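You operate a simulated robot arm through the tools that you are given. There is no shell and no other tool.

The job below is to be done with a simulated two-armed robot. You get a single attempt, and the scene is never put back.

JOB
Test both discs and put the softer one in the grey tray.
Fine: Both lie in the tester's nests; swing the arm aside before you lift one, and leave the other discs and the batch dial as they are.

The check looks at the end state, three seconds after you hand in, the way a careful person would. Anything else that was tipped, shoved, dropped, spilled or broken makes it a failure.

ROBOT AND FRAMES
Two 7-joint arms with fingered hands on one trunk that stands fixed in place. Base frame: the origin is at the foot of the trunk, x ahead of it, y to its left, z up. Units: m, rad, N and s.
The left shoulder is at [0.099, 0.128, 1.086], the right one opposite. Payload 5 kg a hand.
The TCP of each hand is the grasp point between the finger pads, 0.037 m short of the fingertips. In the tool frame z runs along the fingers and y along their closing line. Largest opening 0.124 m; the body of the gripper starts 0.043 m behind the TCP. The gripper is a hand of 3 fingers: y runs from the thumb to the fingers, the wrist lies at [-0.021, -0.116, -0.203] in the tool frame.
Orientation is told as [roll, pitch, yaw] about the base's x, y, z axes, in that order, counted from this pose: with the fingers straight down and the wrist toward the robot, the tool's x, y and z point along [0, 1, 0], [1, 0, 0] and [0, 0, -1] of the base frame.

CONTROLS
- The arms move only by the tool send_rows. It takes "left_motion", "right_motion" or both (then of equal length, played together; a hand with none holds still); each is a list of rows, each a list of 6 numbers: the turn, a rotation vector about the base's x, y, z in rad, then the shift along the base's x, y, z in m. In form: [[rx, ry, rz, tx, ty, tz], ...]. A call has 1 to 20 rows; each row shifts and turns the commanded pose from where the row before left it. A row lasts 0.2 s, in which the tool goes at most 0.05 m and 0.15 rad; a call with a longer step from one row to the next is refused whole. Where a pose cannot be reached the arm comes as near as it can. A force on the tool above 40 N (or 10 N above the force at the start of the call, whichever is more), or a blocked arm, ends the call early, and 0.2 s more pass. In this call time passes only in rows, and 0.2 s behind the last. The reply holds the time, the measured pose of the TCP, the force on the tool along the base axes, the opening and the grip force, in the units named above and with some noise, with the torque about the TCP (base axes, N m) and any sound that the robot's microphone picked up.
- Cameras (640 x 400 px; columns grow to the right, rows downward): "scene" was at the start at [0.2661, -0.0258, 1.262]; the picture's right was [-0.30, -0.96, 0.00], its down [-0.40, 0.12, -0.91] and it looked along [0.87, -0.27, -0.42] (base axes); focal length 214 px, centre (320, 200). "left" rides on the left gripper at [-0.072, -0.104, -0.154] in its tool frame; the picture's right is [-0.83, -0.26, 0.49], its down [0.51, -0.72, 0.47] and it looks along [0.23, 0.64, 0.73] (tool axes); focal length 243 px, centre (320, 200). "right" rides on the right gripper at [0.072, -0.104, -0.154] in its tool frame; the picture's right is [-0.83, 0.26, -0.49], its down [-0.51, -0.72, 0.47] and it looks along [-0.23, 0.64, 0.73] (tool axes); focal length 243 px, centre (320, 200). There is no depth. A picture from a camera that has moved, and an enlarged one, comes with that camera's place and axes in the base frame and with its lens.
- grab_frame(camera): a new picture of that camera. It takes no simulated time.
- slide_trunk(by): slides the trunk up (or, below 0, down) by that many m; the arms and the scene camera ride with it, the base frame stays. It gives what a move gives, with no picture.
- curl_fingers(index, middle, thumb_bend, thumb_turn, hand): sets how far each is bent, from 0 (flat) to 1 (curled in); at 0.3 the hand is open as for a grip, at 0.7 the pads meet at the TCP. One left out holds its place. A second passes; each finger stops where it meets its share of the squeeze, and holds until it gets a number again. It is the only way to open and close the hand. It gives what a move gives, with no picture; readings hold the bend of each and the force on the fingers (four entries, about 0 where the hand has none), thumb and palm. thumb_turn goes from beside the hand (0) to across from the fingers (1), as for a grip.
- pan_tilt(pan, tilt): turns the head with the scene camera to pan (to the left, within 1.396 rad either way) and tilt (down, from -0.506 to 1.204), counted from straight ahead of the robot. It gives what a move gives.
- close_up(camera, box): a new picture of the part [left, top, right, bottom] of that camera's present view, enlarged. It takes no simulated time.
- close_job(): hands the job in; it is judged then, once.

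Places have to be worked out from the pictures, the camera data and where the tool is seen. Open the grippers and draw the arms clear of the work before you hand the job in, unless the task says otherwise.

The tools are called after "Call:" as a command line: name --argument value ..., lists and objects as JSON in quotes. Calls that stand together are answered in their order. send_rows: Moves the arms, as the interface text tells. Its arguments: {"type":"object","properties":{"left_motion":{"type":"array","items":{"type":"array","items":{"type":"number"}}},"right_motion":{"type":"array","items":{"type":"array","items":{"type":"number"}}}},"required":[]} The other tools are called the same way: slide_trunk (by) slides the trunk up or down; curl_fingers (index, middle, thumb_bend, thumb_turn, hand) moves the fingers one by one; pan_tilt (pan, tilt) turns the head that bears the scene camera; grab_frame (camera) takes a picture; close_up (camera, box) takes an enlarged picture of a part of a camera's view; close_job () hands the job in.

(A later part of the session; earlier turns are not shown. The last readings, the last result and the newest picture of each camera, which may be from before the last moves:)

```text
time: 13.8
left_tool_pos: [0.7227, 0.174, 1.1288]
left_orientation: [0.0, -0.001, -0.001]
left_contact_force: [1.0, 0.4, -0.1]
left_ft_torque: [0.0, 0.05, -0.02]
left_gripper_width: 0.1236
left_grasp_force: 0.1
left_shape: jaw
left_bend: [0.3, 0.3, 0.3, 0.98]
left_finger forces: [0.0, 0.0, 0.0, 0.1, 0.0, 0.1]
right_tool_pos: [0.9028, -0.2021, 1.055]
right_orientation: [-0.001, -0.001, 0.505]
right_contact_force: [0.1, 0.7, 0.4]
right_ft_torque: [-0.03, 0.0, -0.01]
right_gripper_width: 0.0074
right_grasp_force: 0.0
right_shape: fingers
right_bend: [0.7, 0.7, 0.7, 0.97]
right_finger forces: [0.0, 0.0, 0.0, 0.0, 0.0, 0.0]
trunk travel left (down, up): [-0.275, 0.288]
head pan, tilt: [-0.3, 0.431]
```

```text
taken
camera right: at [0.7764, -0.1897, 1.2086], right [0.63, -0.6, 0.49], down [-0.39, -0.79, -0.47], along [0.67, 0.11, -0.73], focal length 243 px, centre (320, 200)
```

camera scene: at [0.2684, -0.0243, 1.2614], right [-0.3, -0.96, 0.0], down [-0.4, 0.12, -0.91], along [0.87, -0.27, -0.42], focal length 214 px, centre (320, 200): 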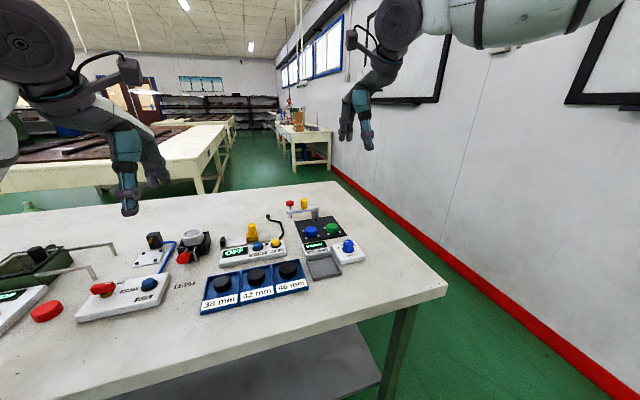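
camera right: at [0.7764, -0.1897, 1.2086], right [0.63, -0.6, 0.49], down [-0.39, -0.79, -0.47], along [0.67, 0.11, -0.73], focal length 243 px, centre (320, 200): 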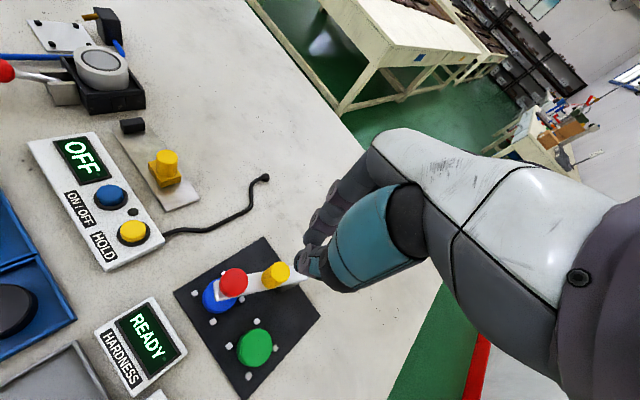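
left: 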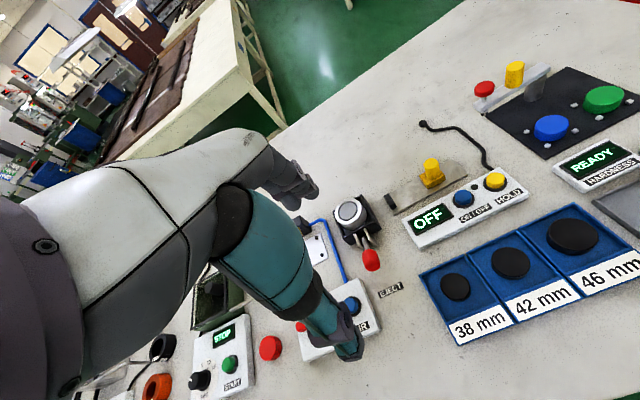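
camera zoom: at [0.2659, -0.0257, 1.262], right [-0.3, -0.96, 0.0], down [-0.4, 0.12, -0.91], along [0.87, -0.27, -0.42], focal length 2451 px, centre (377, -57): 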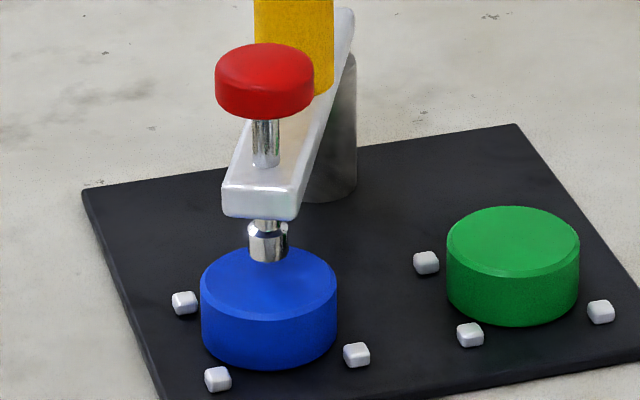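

Indenter column and disc column coincide, so it's centred on the blue disc. I move the closed fingertips above the red knob and lower to just above it.

Call:
send_rows --right_motion '[[0, 0, 0, -0.0219, 0.011, 0], [0, 0, 0, -0.0219, 0.011, 0], [0, 0, 0, 0, 0, -0.03], [0, 0, 0, 0, 0, -0.02]]'

Call:
close_up --camera "scene" --box '[280, 180, 350, 240]'

Call:
close_up --camera "left" --box '[480, 0, 640, 130]'

Call:
grab_frame --camera "right"

```text
time: 14.8
left_tool_pos: [0.7229, 0.1743, 1.1282]
left_orientation: [-0.002, 0.0, 0.0]
left_contact_force: [0.0, 0.4, -0.7]
left_ft_torque: [0.02, 0.0, -0.02]
left_gripper_width: 0.1238
left_grasp_force: 0.0
left_shape: jaw
left_bend: [0.3, 0.3, 0.3, 0.98]
left_finger forces: [0.1, 0.0, 0.1, 0.0, 0.1, 0.0]
right_tool_pos: [0.8579, -0.1811, 1.0038]
right_orientation: [-0.001, 0.0, 0.502]
right_contact_force: [0.3, 0.3, 1.0]
right_ft_torque: [0.0, -0.01, 0.0]
right_gripper_width: 0.0071
right_grasp_force: 0.1
right_shape: fingers
right_bend: [0.7, 0.7, 0.7, 0.97]
right_finger forces: [0.1, 0.0, 0.0, 0.0, 0.1, 0.1]
trunk travel left (down, up): [-0.275, 0.288]
head pan, tilt: [-0.3, 0.431]
```

```text
6.67 times, centred on (315, 210) of scene
camera zoom: at [0.2658, -0.0257, 1.262], right [-0.3, -0.96, 0.0], down [-0.4, 0.12, -0.91], along [0.87, -0.27, -0.42], focal length 1430 px, centre (353, 133)
```

zoom: 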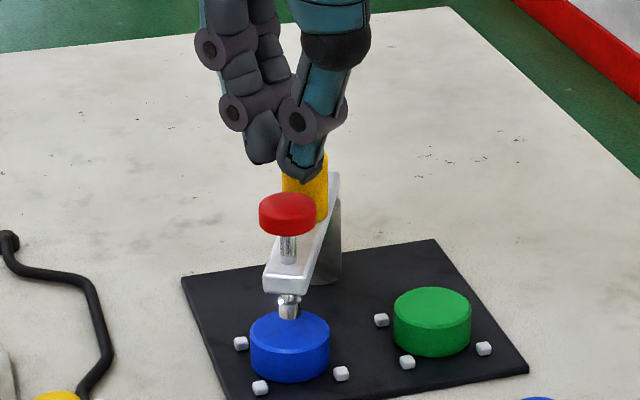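

```text
3.08 times, centred on (560, 65) of left
camera zoom: at [0.6186, 0.1007, 1.2829], right [-0.26, -0.83, -0.49], down [-0.72, 0.51, -0.47], along [0.64, 0.23, -0.73], focal length 746 px, centre (-418, 615)
```

zoom: 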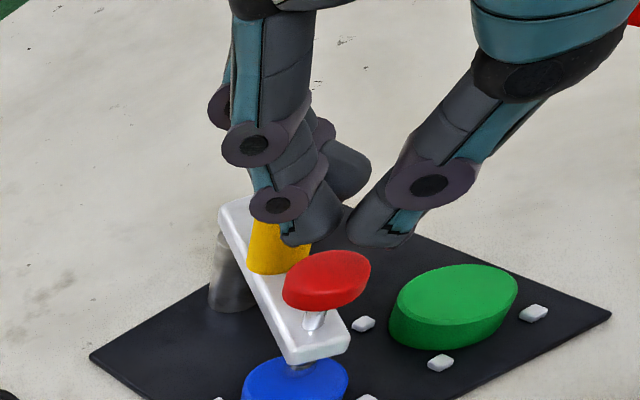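

```text
taken
camera right: at [0.7314, -0.1674, 1.1579], right [0.63, -0.6, 0.49], down [-0.39, -0.79, -0.47], along [0.67, 0.11, -0.73], focal length 243 px, centre (320, 200)
```

right: 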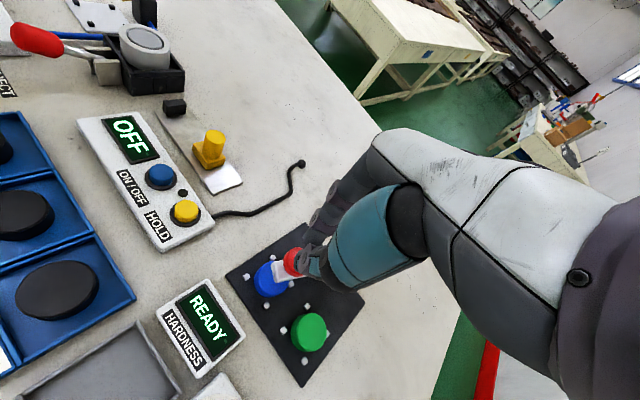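

The tips straddle the knob within a few mm; I shift 5 mm left to centre, then lower in small steps toward contact.

Call:
send_rows --right_motion '[[0, 0, 0, -0.001, 0.005, 0], [0, 0, 0, 0, 0, -0.006], [0, 0, 0, 0, 0, -0.005], [0, 0, 0, 0, 0, -0.004], [0, 0, 0, 0, 0, -0.003], [0, 0, 0, 0, 0, -0.003]]'

Call:
close_up --camera "scene" --box '[280, 180, 350, 240]'

Call:
close_up --camera "left" --box '[480, 0, 640, 130]'

```text
time: 16.2
left_tool_pos: [0.7238, 0.1744, 1.1279]
left_orientation: [0.0, 0.0, -0.002]
left_contact_force: [0.3, 0.2, 0.2]
left_ft_torque: [-0.01, 0.0, -0.04]
left_gripper_width: 0.1237
left_grasp_force: 0.0
left_shape: jaw
left_bend: [0.3, 0.3, 0.3, 0.98]
left_finger forces: [0.0, 0.1, 0.0, 0.1, 0.0, 0.0]
right_tool_pos: [0.8565, -0.1757, 0.9841]
right_orientation: [0.002, -0.001, 0.503]
right_contact_force: [0.5, 0.5, 1.5]
right_ft_torque: [0.0, -0.03, -0.01]
right_gripper_width: 0.0072
right_grasp_force: 0.7
right_shape: fingers
right_bend: [0.7, 0.7, 0.7, 0.97]
right_finger forces: [0.8, 0.1, 0.0, 0.0, 0.0, 0.0]
trunk travel left (down, up): [-0.275, 0.288]
head pan, tilt: [-0.3, 0.431]
```

```text
6.67 times, centred on (315, 210) of scene
camera zoom: at [0.2661, -0.0258, 1.262], right [-0.3, -0.96, 0.0], down [-0.4, 0.12, -0.91], along [0.87, -0.27, -0.42], focal length 1430 px, centre (353, 133)
```

zoom: 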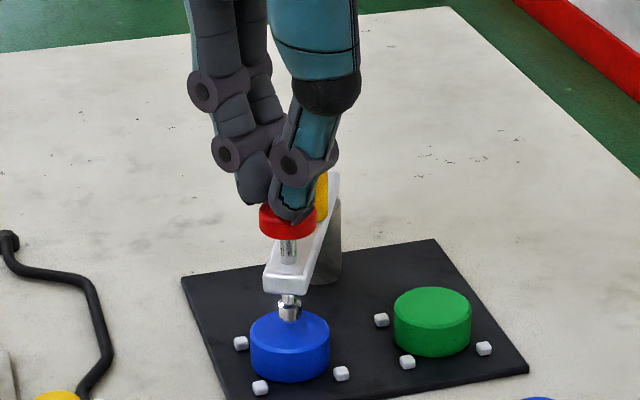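

```text
3.08 times, centred on (560, 65) of left
camera zoom: at [0.6189, 0.1007, 1.2828], right [-0.26, -0.83, -0.49], down [-0.72, 0.51, -0.47], along [0.64, 0.23, -0.73], focal length 746 px, centre (-418, 615)
```

zoom: 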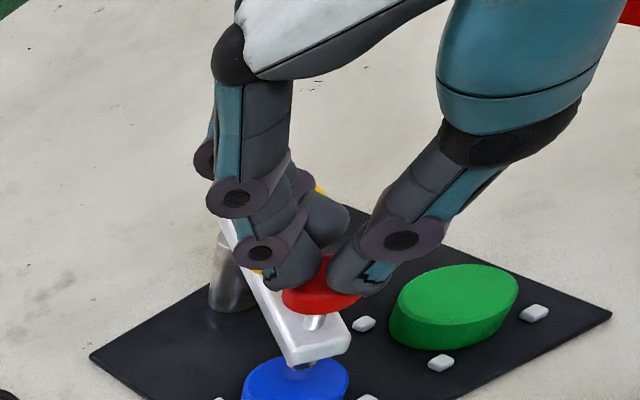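

Contact just started (1.5 N). The finger is slightly to the left edge of the knob, so I lift 3 mm, shift 3 mm right, and then press down gradually.

Call:
send_rows --right_motion '[[0, 0, 0, 0, 0, 0.004], [0, 0, 0, 0, -0.003, 0], [0, 0, 0, 0, 0, -0.004], [0, 0, 0, 0, 0, -0.003], [0, 0, 0, 0, 0, -0.003], [0, 0, 0, 0, 0, -0.003]]'

Call:
close_up --camera "scene" --box '[280, 180, 360, 260]'

Call:
close_up --camera "left" --box '[480, 0, 640, 200]'

```text
time: 17.6
left_tool_pos: [0.7218, 0.1733, 1.1276]
left_orientation: [0.0, 0.0, -0.001]
left_contact_force: [0.6, 0.2, 0.2]
left_ft_torque: [0.0, -0.02, -0.03]
left_gripper_width: 0.1238
left_grasp_force: 0.0
left_shape: jaw
left_bend: [0.3, 0.3, 0.3, 0.98]
left_finger forces: [0.0, 0.0, 0.1, 0.0, 0.1, 0.0]
right_tool_pos: [0.8568, -0.1767, 0.9766]
right_orientation: [-0.002, -0.002, 0.502]
right_contact_force: [2.8, -0.1, 11.9]
right_ft_torque: [0.12, -0.17, -0.04]
right_gripper_width: 0.0063
right_grasp_force: 5.2
right_shape: fingers
right_bend: [0.7, 0.7, 0.7, 0.97]
right_finger forces: [10.2, 0.5, 0.0, 0.0, 0.0, 0.1]
trunk travel left (down, up): [-0.275, 0.288]
head pan, tilt: [-0.3, 0.431]
```

```text
5.00 times, centred on (320, 220) of scene
camera zoom: at [0.265, -0.0256, 1.2623], right [-0.3, -0.96, 0.0], down [-0.4, 0.12, -0.91], along [0.87, -0.27, -0.42], focal length 1072 px, centre (320, 100)
```

zoom: 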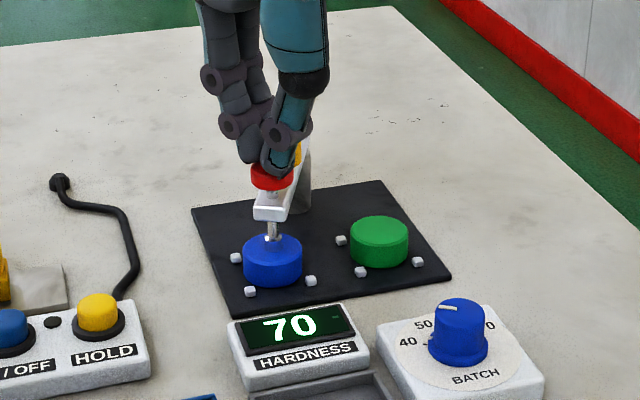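

```text
2.00 times, centred on (560, 100) of left
camera zoom: at [0.6178, 0.1009, 1.2835], right [-0.26, -0.83, -0.49], down [-0.72, 0.51, -0.47], along [0.64, 0.23, -0.73], focal length 485 px, centre (-160, 400)
```

zoom: 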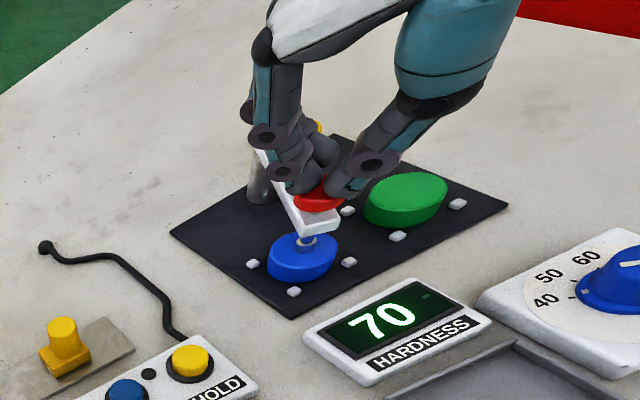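

The display shows 70 for the blue disc at ~12 N. I zoom in on the display and hold a moment to confirm the reading is steady.

Call:
send_rows --right_motion '[[0, 0, 0, 0, 0, -0.001], [0, 0, 0, 0, 0, 0], [0, 0, 0, 0, 0, 0], [0, 0, 0, 0, 0, 0]]'

Call:
close_up --camera "scene" --box '[300, 225, 345, 255]'

Call:
close_up --camera "scene" --box '[295, 205, 335, 240]'

```text
time: 18.6
left_tool_pos: [0.7202, 0.1747, 1.129]
left_orientation: [0.002, -0.002, 0.0]
left_contact_force: [0.2, 0.2, 0.5]
left_ft_torque: [-0.02, 0.02, 0.0]
left_gripper_width: 0.124
left_grasp_force: 0.1
left_shape: jaw
left_bend: [0.3, 0.3, 0.3, 0.98]
left_finger forces: [0.0, 0.1, 0.0, 0.1, 0.0, 0.0]
right_tool_pos: [0.8558, -0.1782, 0.9756]
right_orientation: [-0.001, -0.004, 0.504]
right_contact_force: [7.0, -1.1, 25.5]
right_ft_torque: [0.22, -0.4, -0.09]
right_gripper_width: 0.0063
right_grasp_force: 12.4
right_shape: fingers
right_bend: [0.7, 0.7, 0.7, 0.97]
right_finger forces: [22.9, 1.5, 0.1, 0.1, 0.0, 0.0]
trunk travel left (down, up): [-0.275, 0.288]
head pan, tilt: [-0.3, 0.431]
```

```text
13.33 times, centred on (322, 240) of scene
camera zoom: at [0.2641, -0.0254, 1.2625], right [-0.3, -0.96, 0.0], down [-0.4, 0.12, -0.91], along [0.87, -0.27, -0.42], focal length 2860 px, centre (287, -333)
```

zoom: 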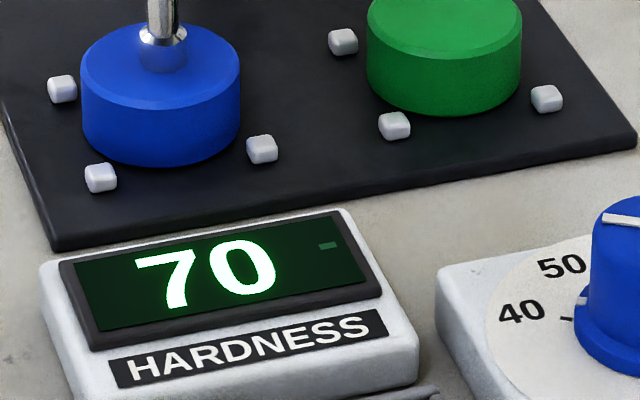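

```text
11.43 times, centred on (315, 222) of scene
camera zoom: at [0.2641, -0.0254, 1.2625], right [-0.3, -0.96, 0.0], down [-0.4, 0.12, -0.91], along [0.87, -0.27, -0.42], focal length 2451 px, centre (377, -57)
```

zoom: 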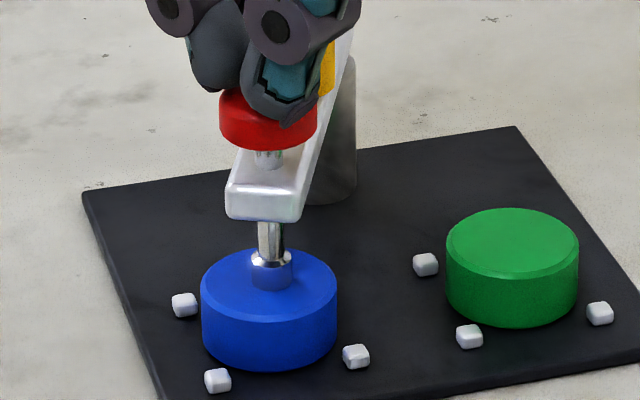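

Blue reads a steady 70. I now lift off the knob, and turn the hand to yaw ≈ -0.4 while moving to the left side of the peg (above it), to push the arm on toward the green disc.

Call:
send_rows --right_motion '[[0, 0, 0, 0, 0, 0.01], [0, 0, 0, 0, 0, 0.02], [0, 0, 0, 0, 0, 0.03], [0, 0, -0.129, 0.0079, 0.0039, 0], [0, 0, -0.129, 0.0079, 0.0039, 0], [0, 0, -0.129, 0.0079, 0.0039, 0], [0, 0, -0.129, 0.0079, 0.0039, 0], [0, 0, -0.129, 0.0079, 0.0039, 0], [0, 0, -0.129, 0.0079, 0.0039, 0], [0, 0, -0.13, 0.0079, 0.0039, 0]]'

Call:
close_up --camera "scene" --box '[280, 160, 360, 260]'

Call:
close_up --camera "left" --box '[480, 0, 640, 200]'

Call:
grab_frame --camera "right"

```text
time: 20.8
left_tool_pos: [0.7252, 0.1727, 1.1275]
left_orientation: [0.003, 0.002, 0.0]
left_contact_force: [0.9, -0.7, -0.2]
left_ft_torque: [0.0, 0.03, -0.01]
left_gripper_width: 0.1235
left_grasp_force: 0.1
left_shape: jaw
left_bend: [0.3, 0.3, 0.3, 0.98]
left_finger forces: [0.0, 0.0, 0.0, 0.1, 0.0, 0.0]
right_tool_pos: [0.914, -0.1528, 1.0316]
right_orientation: [0.0, 0.0, -0.405]
right_contact_force: [-0.9, 0.1, 0.1]
right_ft_torque: [0.02, 0.04, 0.02]
right_gripper_width: 0.0068
right_grasp_force: 0.1
right_shape: fingers
right_bend: [0.7, 0.7, 0.7, 0.97]
right_finger forces: [0.1, 0.0, 0.0, 0.0, 0.1, 0.0]
trunk travel left (down, up): [-0.275, 0.288]
head pan, tilt: [-0.3, 0.431]
```

```text
4.00 times, centred on (320, 210) of scene
camera zoom: at [0.2682, -0.0262, 1.2614], right [-0.3, -0.96, 0.0], down [-0.4, 0.12, -0.91], along [0.87, -0.27, -0.42], focal length 858 px, centre (320, 160)
```

zoom: 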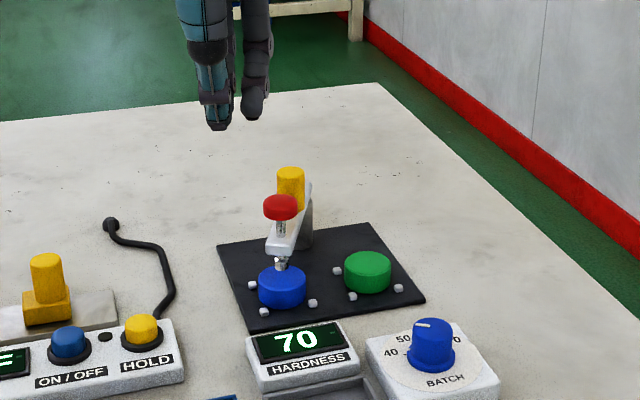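

```text
2.00 times, centred on (560, 100) of left
camera zoom: at [0.6211, 0.1001, 1.2815], right [-0.26, -0.83, -0.49], down [-0.72, 0.51, -0.47], along [0.64, 0.23, -0.73], focal length 485 px, centre (-160, 400)
```

zoom: 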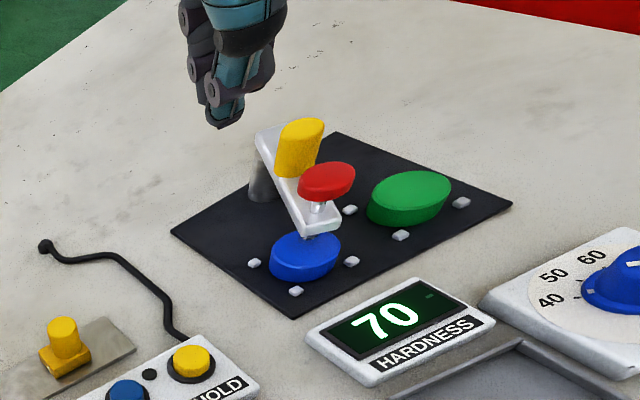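

```text
taken
camera right: at [0.8472, -0.0444, 1.1862], right [-0.09, -0.87, 0.49], down [-0.86, -0.18, -0.47], along [0.5, -0.46, -0.73], focal length 243 px, centre (320, 200)
```

right: 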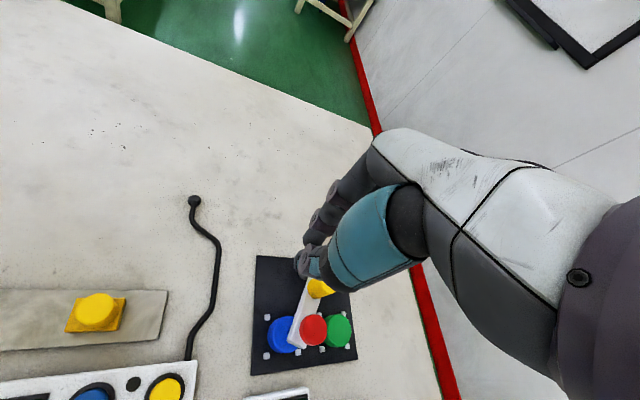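

The reading is retained as 70. Before swinging, I check that the indenter sprung back up off the blue disc.

Call:
close_up --camera "scene" --box '[295, 200, 345, 240]'

```text
10.00 times, centred on (320, 220) of scene
camera zoom: at [0.2682, -0.0262, 1.2614], right [-0.3, -0.96, 0.0], down [-0.4, 0.12, -0.91], along [0.87, -0.27, -0.42], focal length 2145 px, centre (320, 0)
```

zoom: 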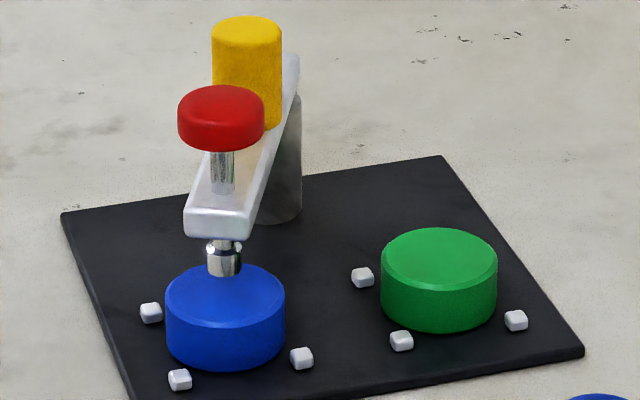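

The indenter is retracted clear of the disc. I lower the closed fingers beside the peg (tips staying just above the bar).

Call:
send_rows --right_motion '[[0, 0, 0, 0, 0, -0.03], [0, 0, 0, 0, 0, -0.02], [0, 0, 0, 0, 0, -0.016]]'

Call:
close_up --camera "scene" --box '[280, 180, 350, 240]'

Call:
close_up --camera "left" --box '[480, 0, 620, 130]'

Call:
close_up --camera "right" --box '[220, 200, 380, 380]'

```text
time: 21.6
left_tool_pos: [0.7222, 0.1733, 1.128]
left_orientation: [0.002, -0.001, 0.0]
left_contact_force: [-0.3, -0.2, 0.4]
left_ft_torque: [0.02, 0.02, -0.04]
left_gripper_width: 0.1237
left_grasp_force: 0.1
left_shape: jaw
left_bend: [0.3, 0.3, 0.3, 0.98]
left_finger forces: [0.0, 0.0, 0.0, 0.0, 0.1, 0.1]
right_tool_pos: [0.9123, -0.1495, 0.9677]
right_orientation: [-0.001, 0.0, -0.398]
right_contact_force: [0.1, 0.1, -0.3]
right_ft_torque: [0.0, 0.01, 0.03]
right_gripper_width: 0.0066
right_grasp_force: 0.0
right_shape: fingers
right_bend: [0.7, 0.7, 0.7, 0.97]
right_finger forces: [0.0, 0.0, 0.1, 0.1, 0.1, 0.0]
trunk travel left (down, up): [-0.275, 0.288]
head pan, tilt: [-0.3, 0.431]
```

```text
6.67 times, centred on (315, 210) of scene
camera zoom: at [0.266, -0.0258, 1.262], right [-0.3, -0.96, 0.0], down [-0.4, 0.12, -0.91], along [0.87, -0.27, -0.42], focal length 1430 px, centre (353, 133)
```

zoom: 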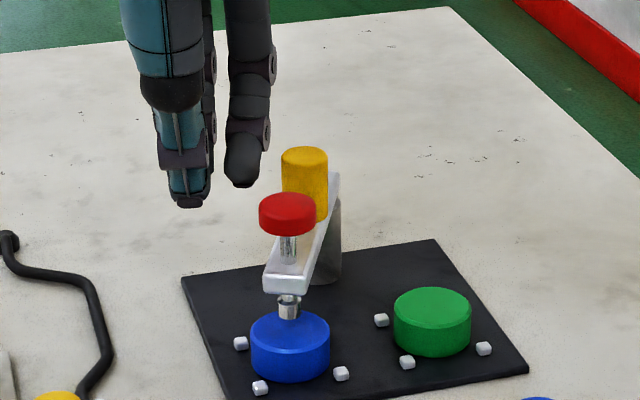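

```text
3.08 times, centred on (550, 65) of left
camera zoom: at [0.6187, 0.1006, 1.2829], right [-0.26, -0.83, -0.49], down [-0.72, 0.51, -0.47], along [0.64, 0.23, -0.73], focal length 746 px, centre (-388, 615)
```

zoom: 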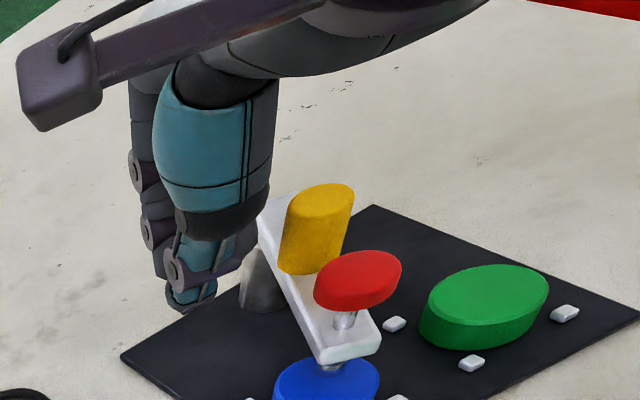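

```text
2.22 times, centred on (300, 290) of right
camera zoom: at [0.8447, -0.0432, 1.121], right [-0.08, -0.87, 0.49], down [-0.86, -0.19, -0.47], along [0.5, -0.46, -0.73], focal length 539 px, centre (364, 0)
```

zoom: 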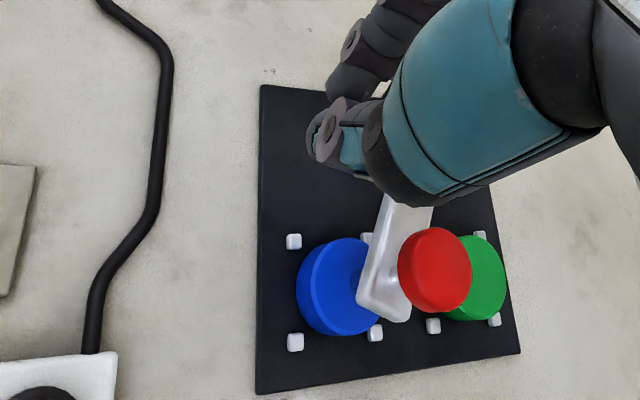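

There's ~1 cm gap between the finger side and the peg. I push slowly toward -y along the peg's arc (to about 185°), then look.

Call:
send_rows --right_motion '[[0, 0, 0, -0.0019, -0.0041, 0], [0, 0, 0, -0.0019, -0.0041, 0], [0, 0, 0, -0.0018, -0.004, 0], [0, 0, 0, -0.0011, -0.0035, 0], [0, 0, 0, -0.0011, -0.0035, 0], [0, 0, 0, -0.0011, -0.0034, 0], [0, 0, 0, -0.0002, -0.0037, 0], [0, 0, 0, -0.0001, -0.0037, 0], [0, 0, 0, -0.0001, -0.0036, 0]]'

Call:
close_up --camera "scene" --box '[280, 180, 350, 240]'

Call:
close_up --camera "left" --box '[480, 0, 620, 130]'

Call:
close_up --camera "right" --box '[220, 200, 380, 380]'

```text
time: 23.6
left_tool_pos: [0.7226, 0.1729, 1.1288]
left_orientation: [-0.001, 0.001, 0.002]
left_contact_force: [0.2, 0.3, -1.5]
left_ft_torque: [0.01, 0.0, 0.0]
left_gripper_width: 0.124
left_grasp_force: 0.1
left_shape: jaw
left_bend: [0.3, 0.3, 0.3, 0.98]
left_finger forces: [0.1, 0.1, 0.0, 0.0, 0.1, 0.0]
right_tool_pos: [0.9027, -0.1855, 0.9649]
right_orientation: [0.001, -0.001, -0.4]
right_contact_force: [0.6, 0.7, 0.5]
right_ft_torque: [0.0, 0.01, 0.01]
right_gripper_width: 0.0068
right_grasp_force: 0.1
right_shape: fingers
right_bend: [0.7, 0.7, 0.7, 0.97]
right_finger forces: [0.0, 0.5, 0.1, 0.1, 0.0, 0.0]
trunk travel left (down, up): [-0.275, 0.288]
head pan, tilt: [-0.3, 0.431]
```

```text
6.67 times, centred on (315, 210) of scene
camera zoom: at [0.2659, -0.0257, 1.262], right [-0.3, -0.96, 0.0], down [-0.4, 0.12, -0.91], along [0.87, -0.27, -0.42], focal length 1430 px, centre (353, 133)
```

zoom: 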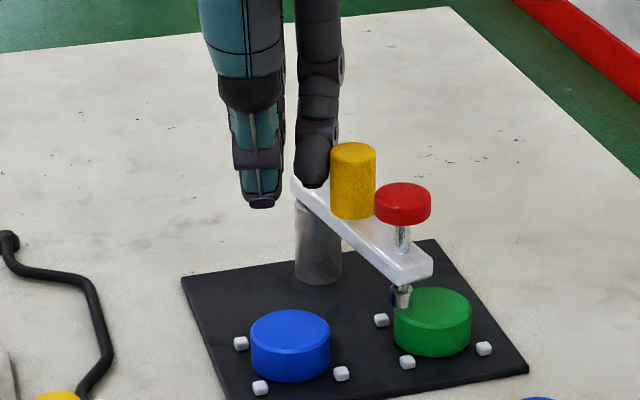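

```text
3.08 times, centred on (550, 65) of left
camera zoom: at [0.6187, 0.1007, 1.2829], right [-0.26, -0.83, -0.49], down [-0.72, 0.51, -0.47], along [0.64, 0.23, -0.73], focal length 746 px, centre (-388, 615)
```

zoom: 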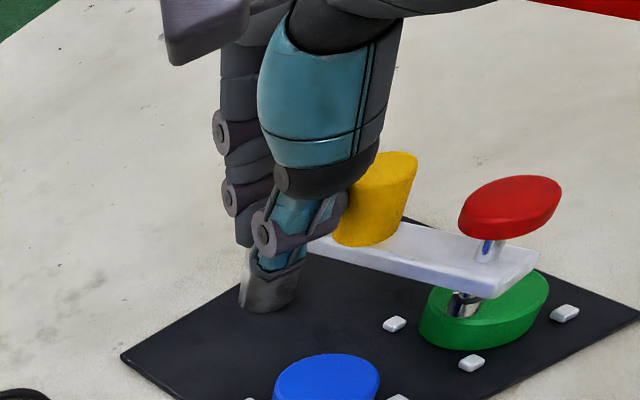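

```text
2.22 times, centred on (300, 290) of right
camera zoom: at [0.8355, -0.0779, 1.1202], right [-0.08, -0.87, 0.49], down [-0.86, -0.19, -0.47], along [0.5, -0.46, -0.73], focal length 539 px, centre (364, 0)
```

zoom: 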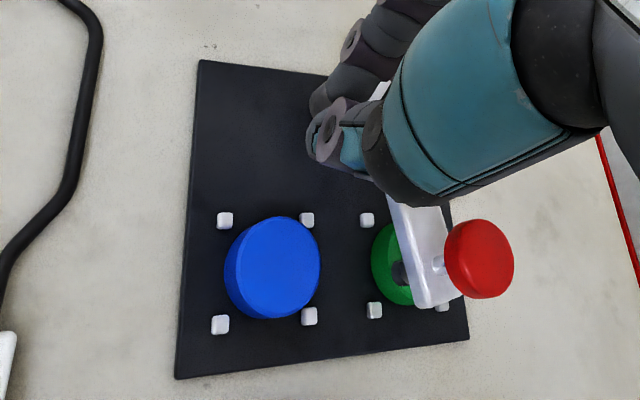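

The arm is now at ≈193°; indenter is about 15 mm short of the green disc's centre. I push ~7 mm more at the peg.

Call:
send_rows --right_motion '[[0, 0, 0, 0.0007, -0.0023, 0], [0, 0, 0, 0.0008, -0.0023, 0], [0, 0, 0, 0.0008, -0.0022, 0]]'

Call:
close_up --camera "scene" --box '[280, 180, 350, 240]'

Call:
close_up --camera "left" --box '[480, 0, 620, 130]'

```text
time: 24.4
left_tool_pos: [0.7231, 0.1739, 1.1279]
left_orientation: [0.001, 0.001, 0.001]
left_contact_force: [-0.4, 0.7, -0.2]
left_ft_torque: [-0.01, -0.01, 0.03]
left_gripper_width: 0.1236
left_grasp_force: 0.1
left_shape: jaw
left_bend: [0.3, 0.3, 0.3, 0.98]
left_finger forces: [0.1, 0.0, 0.0, 0.0, 0.1, 0.0]
right_tool_pos: [0.9058, -0.1915, 0.9662]
right_orientation: [0.002, 0.0, -0.401]
right_contact_force: [-0.3, 0.2, 0.5]
right_ft_torque: [-0.05, -0.03, -0.01]
right_gripper_width: 0.0066
right_grasp_force: 0.1
right_shape: fingers
right_bend: [0.7, 0.7, 0.7, 0.97]
right_finger forces: [0.0, 0.0, 0.0, 0.0, 0.0, 0.0]
trunk travel left (down, up): [-0.275, 0.288]
head pan, tilt: [-0.3, 0.431]
```

```text
6.67 times, centred on (315, 210) of scene
camera zoom: at [0.2661, -0.0258, 1.262], right [-0.3, -0.96, 0.0], down [-0.4, 0.12, -0.91], along [0.87, -0.27, -0.42], focal length 1430 px, centre (353, 133)
```

zoom: 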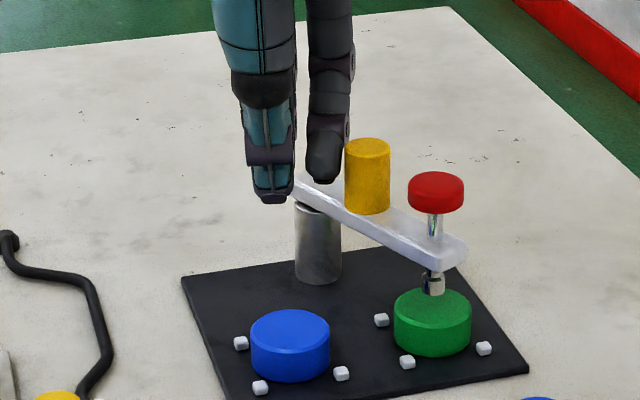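

```text
3.08 times, centred on (550, 65) of left
camera zoom: at [0.6189, 0.1007, 1.2828], right [-0.26, -0.83, -0.49], down [-0.72, 0.51, -0.47], along [0.64, 0.23, -0.73], focal length 746 px, centre (-388, 615)
```

zoom: 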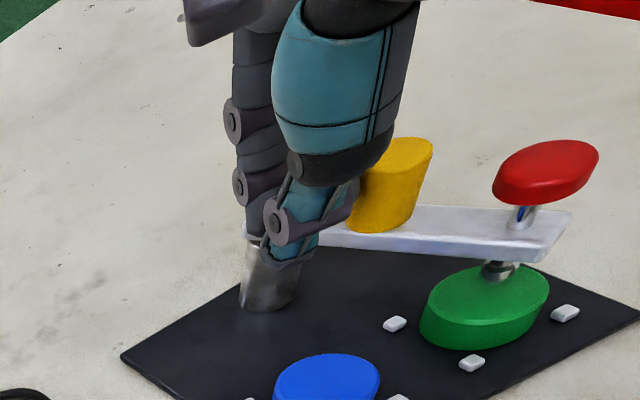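

Now the indenter lines up with the green disc's centre. I back off the peg, rise, and move the closed fingertips over the knob at ≈(0.858, -0.251).

Call:
send_rows --right_motion '[[0, 0, 0, 0.002, 0.005, 0], [0, 0, 0, 0.002, 0.005, 0], [0, 0, 0, 0, 0, 0.03], [0, 0, 0, 0, 0, 0.035], [0, 0, 0, -0.0178, -0.0232, 0], [0, 0, 0, -0.0178, -0.0232, 0], [0, 0, 0, -0.0178, -0.0231, 0], [0, 0, 0, 0, 0, -0.03]]'

Call:
close_up --camera "scene" --box '[290, 180, 360, 240]'

Call:
close_up --camera "left" --box '[510, 0, 640, 130]'

```text
time: 26.2
left_tool_pos: [0.7241, 0.1738, 1.127]
left_orientation: [0.0, 0.001, 0.001]
left_contact_force: [0.3, 0.1, -0.1]
left_ft_torque: [-0.01, 0.01, 0.0]
left_gripper_width: 0.1239
left_grasp_force: 0.1
left_shape: jaw
left_bend: [0.3, 0.3, 0.3, 0.98]
left_finger forces: [0.0, 0.0, 0.0, 0.0, 0.1, 0.1]
right_tool_pos: [0.8574, -0.2512, 1.0012]
right_orientation: [0.0, 0.003, -0.401]
right_contact_force: [-0.3, -0.4, -0.7]
right_ft_torque: [-0.02, 0.07, 0.0]
right_gripper_width: 0.0069
right_grasp_force: 0.1
right_shape: fingers
right_bend: [0.7, 0.7, 0.7, 0.97]
right_finger forces: [0.0, 0.0, 0.0, 0.0, 0.0, 0.0]
trunk travel left (down, up): [-0.275, 0.288]
head pan, tilt: [-0.3, 0.431]
```

```text
6.67 times, centred on (325, 210) of scene
camera zoom: at [0.268, -0.0254, 1.2615], right [-0.3, -0.96, 0.0], down [-0.4, 0.12, -0.91], along [0.87, -0.27, -0.42], focal length 1430 px, centre (287, 133)
```

zoom: 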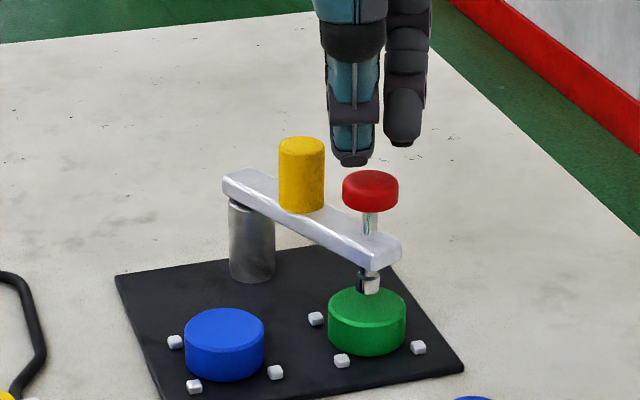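

```text
3.08 times, centred on (575, 65) of left
camera zoom: at [0.6209, 0.101, 1.2816], right [-0.26, -0.83, -0.49], down [-0.72, 0.51, -0.47], along [0.64, 0.23, -0.73], focal length 746 px, centre (-465, 615)
```

zoom: 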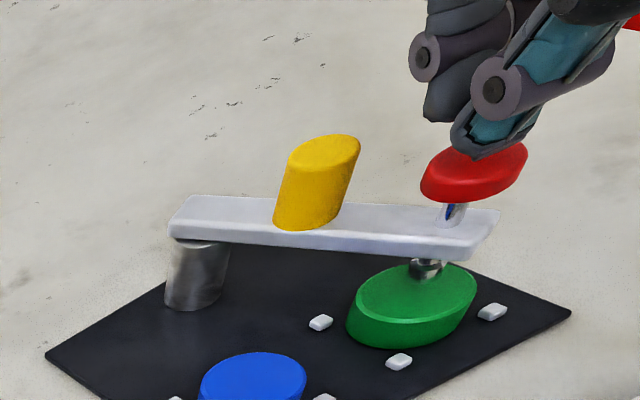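

The cluster of tips is roughly centred over the knob; I shift 2 mm and press down in small steps as before.

Call:
send_rows --right_motion '[[0, 0, 0, -0.002, 0.002, 0], [0, 0, 0, 0, 0, -0.006], [0, 0, 0, 0, 0, -0.005], [0, 0, 0, 0, 0, -0.004], [0, 0, 0, 0, 0, -0.003], [0, 0, 0, 0, 0, -0.003], [0, 0, 0, 0, 0, -0.003]]'

Call:
close_up --camera "scene" --box '[280, 180, 360, 260]'

Call:
close_up --camera "left" --box '[480, 0, 640, 200]'

```text
time: 27.8
left_tool_pos: [0.7212, 0.1734, 1.13]
left_orientation: [-0.001, -0.001, 0.0]
left_contact_force: [0.2, -0.2, 1.1]
left_ft_torque: [0.03, -0.01, -0.02]
left_gripper_width: 0.1236
left_grasp_force: 0.1
left_shape: jaw
left_bend: [0.3, 0.3, 0.3, 0.98]
left_finger forces: [0.0, 0.0, 0.1, 0.0, 0.0, 0.0]
right_tool_pos: [0.8533, -0.2479, 0.9784]
right_orientation: [0.001, 0.0, -0.399]
right_contact_force: [1.0, 0.7, 2.3]
right_ft_torque: [-0.01, -0.07, -0.02]
right_gripper_width: 0.0066
right_grasp_force: 1.1
right_shape: fingers
right_bend: [0.7, 0.7, 0.7, 0.97]
right_finger forces: [2.2, 0.1, 0.0, 0.0, 0.0, 0.0]
trunk travel left (down, up): [-0.275, 0.288]
head pan, tilt: [-0.3, 0.431]
```

```text
5.00 times, centred on (320, 220) of scene
camera zoom: at [0.266, -0.0257, 1.262], right [-0.3, -0.96, 0.0], down [-0.4, 0.12, -0.91], along [0.87, -0.27, -0.42], focal length 1072 px, centre (320, 100)
```

zoom: 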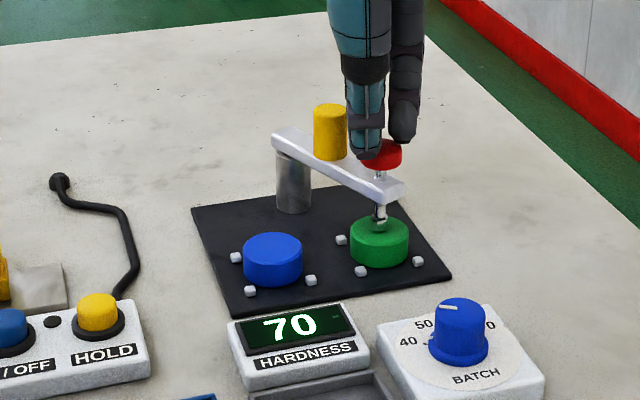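

```text
2.00 times, centred on (560, 100) of left
camera zoom: at [0.6188, 0.1007, 1.2829], right [-0.26, -0.83, -0.49], down [-0.72, 0.51, -0.47], along [0.64, 0.23, -0.73], focal length 485 px, centre (-160, 400)
```

zoom: 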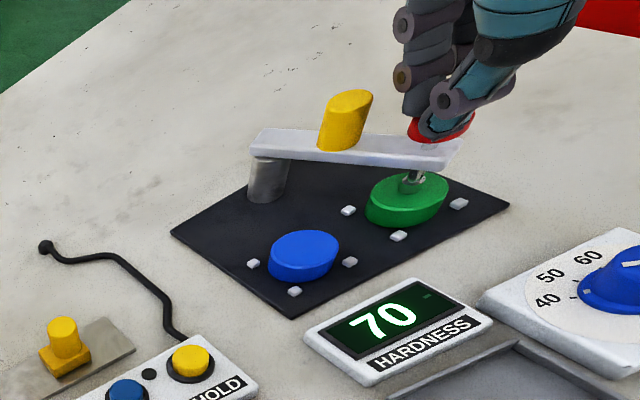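

Plunger is partway down at 2.3 N and the display hasn't updated yet. I press further in small steps.

Call:
send_rows --right_motion '[[0, 0, 0, 0, 0, -0.002], [0, 0, 0, 0, 0, -0.002], [0, 0, 0, 0, 0, 0]]'

Call:
close_up --camera "scene" --box '[300, 205, 355, 255]'

```text
time: 28.6
left_tool_pos: [0.7222, 0.1748, 1.1293]
left_orientation: [0.0, -0.001, 0.002]
left_contact_force: [-0.2, -1.0, 0.1]
left_ft_torque: [0.01, 0.0, 0.01]
left_gripper_width: 0.1238
left_grasp_force: 0.1
left_shape: jaw
left_bend: [0.3, 0.3, 0.3, 0.98]
left_finger forces: [0.1, 0.1, 0.0, 0.0, 0.1, 0.1]
right_tool_pos: [0.854, -0.248, 0.9758]
right_orientation: [0.002, -0.005, -0.399]
right_contact_force: [3.7, -0.8, 15.4]
right_ft_torque: [-0.03, -0.35, -0.03]
right_gripper_width: 0.0065
right_grasp_force: 7.2
right_shape: fingers
right_bend: [0.7, 0.7, 0.7, 0.97]
right_finger forces: [14.3, 0.6, 0.1, 0.0, 0.0, 0.0]
trunk travel left (down, up): [-0.275, 0.288]
head pan, tilt: [-0.3, 0.431]
```

```text
8.00 times, centred on (328, 230) of scene
camera zoom: at [0.2647, -0.0255, 1.2624], right [-0.3, -0.96, 0.0], down [-0.4, 0.12, -0.91], along [0.87, -0.27, -0.42], focal length 1716 px, centre (260, -40)
```

zoom: 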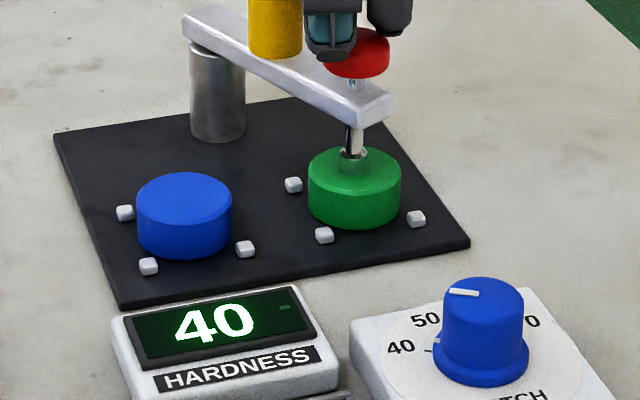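

Green reads 40 (blue was 70), so green is softer. I hold slightly longer to make sure the reading is settled.

Call:
send_rows --right_motion '[[0, 0, 0, 0, 0, -0.001], [0, 0, 0, 0, 0, 0], [0, 0, 0, 0, 0, 0]]'

Call:
close_up --camera "scene" --box '[300, 205, 355, 255]'

```text
time: 29.4
left_tool_pos: [0.7215, 0.1744, 1.1303]
left_orientation: [0.0, -0.002, -0.001]
left_contact_force: [0.0, 0.1, -0.5]
left_ft_torque: [0.01, 0.02, 0.01]
left_gripper_width: 0.1235
left_grasp_force: 0.0
left_shape: jaw
left_bend: [0.3, 0.3, 0.3, 0.98]
left_finger forces: [0.1, 0.1, 0.0, 0.1, 0.0, 0.1]
right_tool_pos: [0.8526, -0.2475, 0.9767]
right_orientation: [0.002, -0.004, -0.399]
right_contact_force: [5.9, -2.8, 26.2]
right_ft_torque: [0.04, -0.57, -0.09]
right_gripper_width: 0.0071
right_grasp_force: 13.7
right_shape: fingers
right_bend: [0.7, 0.7, 0.7, 0.97]
right_finger forces: [26.2, 0.6, 0.0, 0.1, 0.0, 0.0]
trunk travel left (down, up): [-0.275, 0.288]
head pan, tilt: [-0.3, 0.431]
```

```text
8.00 times, centred on (328, 230) of scene
camera zoom: at [0.2637, -0.0251, 1.2626], right [-0.3, -0.96, 0.0], down [-0.4, 0.12, -0.91], along [0.87, -0.27, -0.42], focal length 1716 px, centre (260, -40)
```

zoom: 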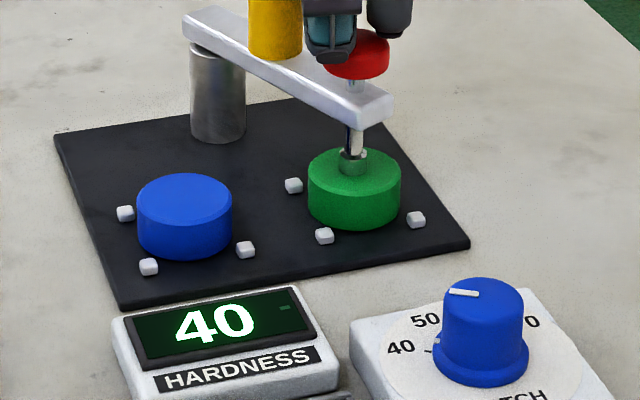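

The reading is steady: green = 40, softer than blue = 70. Now I lift off and go to the right-hand side of the peg (above), turning to yaw ≈ +0.3, to push the arm back aside toward where it started.

Call:
send_rows --right_motion '[[0, 0, 0, 0, 0, 0.01], [0, 0, 0, 0, 0, 0.025], [0, 0, 0, 0, 0, 0.025], [0, 0, 0.14, 0.0126, -0.004, 0], [0, 0, 0.14, 0.0126, -0.004, 0], [0, 0, 0.14, 0.0126, -0.004, 0], [0, 0, 0.14, 0.0126, -0.004, 0], [0, 0, 0.14, 0.0126, -0.004, 0]]'

Call:
close_up --camera "scene" --box '[280, 170, 360, 250]'

Call:
close_up --camera "left" --box '[480, 0, 640, 130]'

Call:
grab_frame --camera "right"

```text
time: 31.2
left_tool_pos: [0.7226, 0.1729, 1.128]
left_orientation: [-0.001, 0.0, -0.001]
left_contact_force: [0.0, -0.8, -0.9]
left_ft_torque: [0.04, -0.01, 0.01]
left_gripper_width: 0.1237
left_grasp_force: 0.1
left_shape: jaw
left_bend: [0.3, 0.3, 0.3, 0.98]
left_finger forces: [0.0, 0.0, 0.1, 0.0, 0.1, 0.1]
right_tool_pos: [0.9188, -0.2694, 1.0313]
right_orientation: [0.003, 0.001, 0.299]
right_contact_force: [-0.5, -0.6, 0.6]
right_ft_torque: [0.0, 0.02, 0.03]
right_gripper_width: 0.0069
right_grasp_force: 0.0
right_shape: fingers
right_bend: [0.7, 0.7, 0.7, 0.97]
right_finger forces: [0.0, 0.0, 0.1, 0.1, 0.0, 0.0]
trunk travel left (down, up): [-0.275, 0.288]
head pan, tilt: [-0.3, 0.431]
```

```text
5.00 times, centred on (320, 210) of scene
camera zoom: at [0.2668, -0.0264, 1.2618], right [-0.3, -0.96, 0.0], down [-0.4, 0.12, -0.91], along [0.87, -0.27, -0.42], focal length 1072 px, centre (320, 150)
```

zoom: 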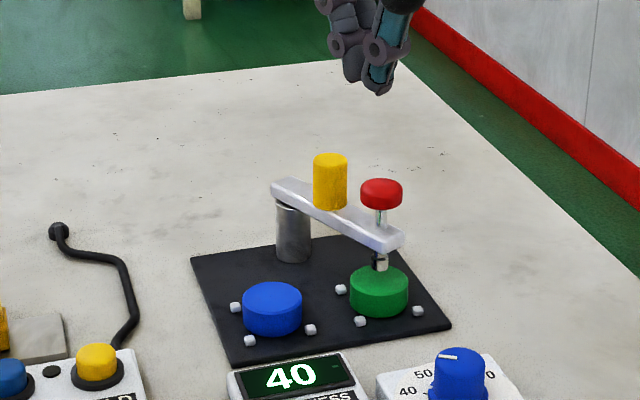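

```text
3.08 times, centred on (560, 65) of left
camera zoom: at [0.6196, 0.1, 1.2824], right [-0.26, -0.83, -0.49], down [-0.72, 0.51, -0.47], along [0.64, 0.23, -0.73], focal length 746 px, centre (-418, 615)
```

zoom: 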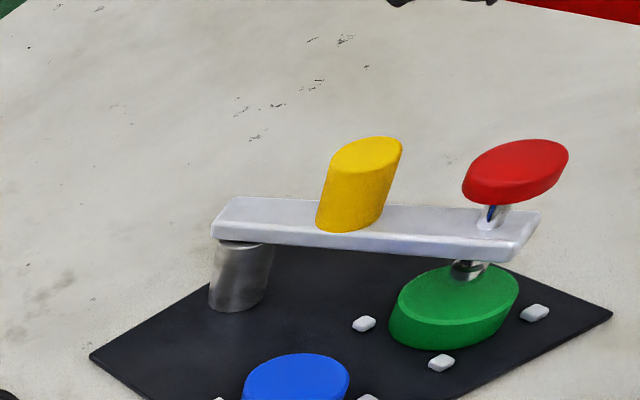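

```text
taken
camera right: at [0.7973, -0.2311, 1.1854], right [0.5, -0.72, 0.49], down [-0.54, -0.7, -0.47], along [0.68, -0.03, -0.73], focal length 243 px, centre (320, 200)
```

right: 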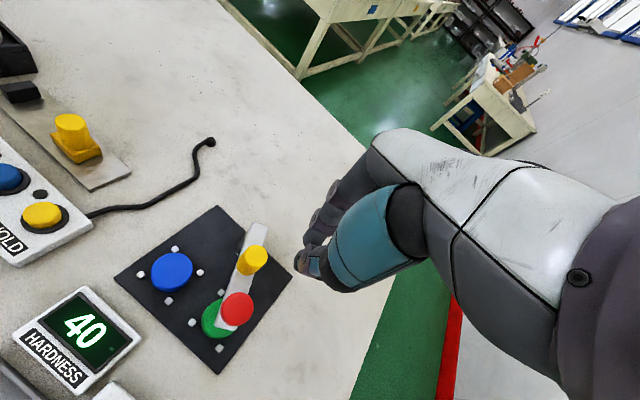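

The plunger is back up and the hand is on the right side of the peg. I lower to the peg level.

Call:
send_rows --right_motion '[[0, 0, 0, 0, 0, -0.03], [0, 0, 0, 0, 0, -0.02], [0, 0, 0, 0, 0, -0.015]]'

Call:
close_up --camera "scene" --box '[290, 180, 360, 240]'

Call:
close_up --camera "left" --box '[500, 0, 640, 120]'

Call:
close_up --camera "right" --box '[180, 180, 380, 380]'

```text
time: 32.0
left_tool_pos: [0.7221, 0.1735, 1.1278]
left_orientation: [0.0, -0.001, 0.001]
left_contact_force: [-0.5, -0.5, 0.6]
left_ft_torque: [0.02, -0.01, -0.02]
left_gripper_width: 0.1237
left_grasp_force: 0.1
left_shape: jaw
left_bend: [0.3, 0.3, 0.3, 0.98]
left_finger forces: [0.1, 0.2, 0.0, 0.1, 0.0, 0.0]
right_tool_pos: [0.9171, -0.2686, 0.9673]
right_orientation: [0.001, -0.002, 0.3]
right_contact_force: [0.0, 0.1, 0.7]
right_ft_torque: [-0.03, 0.0, -0.01]
right_gripper_width: 0.0067
right_grasp_force: 0.2
right_shape: fingers
right_bend: [0.7, 0.7, 0.7, 0.97]
right_finger forces: [0.0, 0.0, 0.1, 0.0, 0.0, 0.0]
trunk travel left (down, up): [-0.275, 0.288]
head pan, tilt: [-0.3, 0.431]
```

```text
6.67 times, centred on (325, 210) of scene
camera zoom: at [0.2663, -0.0258, 1.2619], right [-0.3, -0.96, 0.0], down [-0.4, 0.12, -0.91], along [0.87, -0.27, -0.42], focal length 1430 px, centre (287, 133)
```

zoom: 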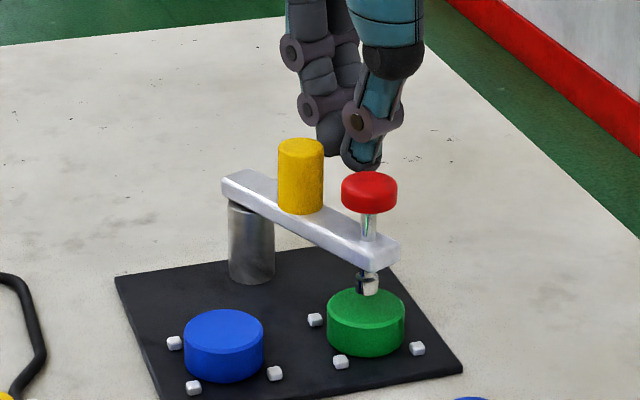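

```text
3.33 times, centred on (570, 60) of left
camera zoom: at [0.6191, 0.1006, 1.2827], right [-0.26, -0.83, -0.49], down [-0.72, 0.51, -0.47], along [0.64, 0.23, -0.73], focal length 809 px, centre (-513, 667)
```

zoom: 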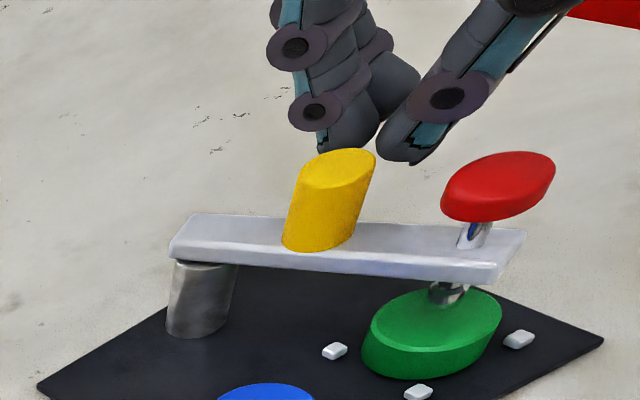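

```text
2.00 times, centred on (280, 280) of right
camera zoom: at [0.7966, -0.2308, 1.1203], right [0.49, -0.72, 0.49], down [-0.54, -0.7, -0.47], along [0.68, -0.03, -0.73], focal length 485 px, centre (400, 40)
```

zoom: 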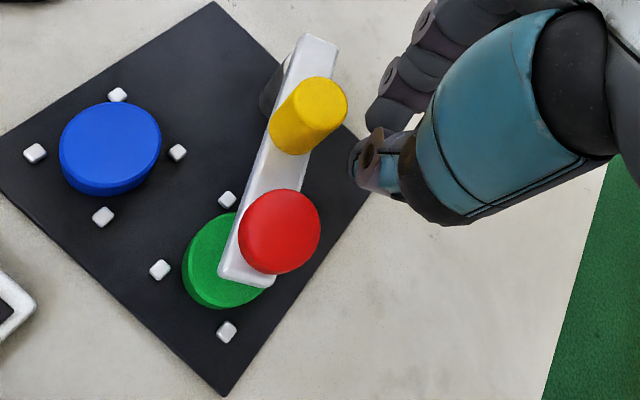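

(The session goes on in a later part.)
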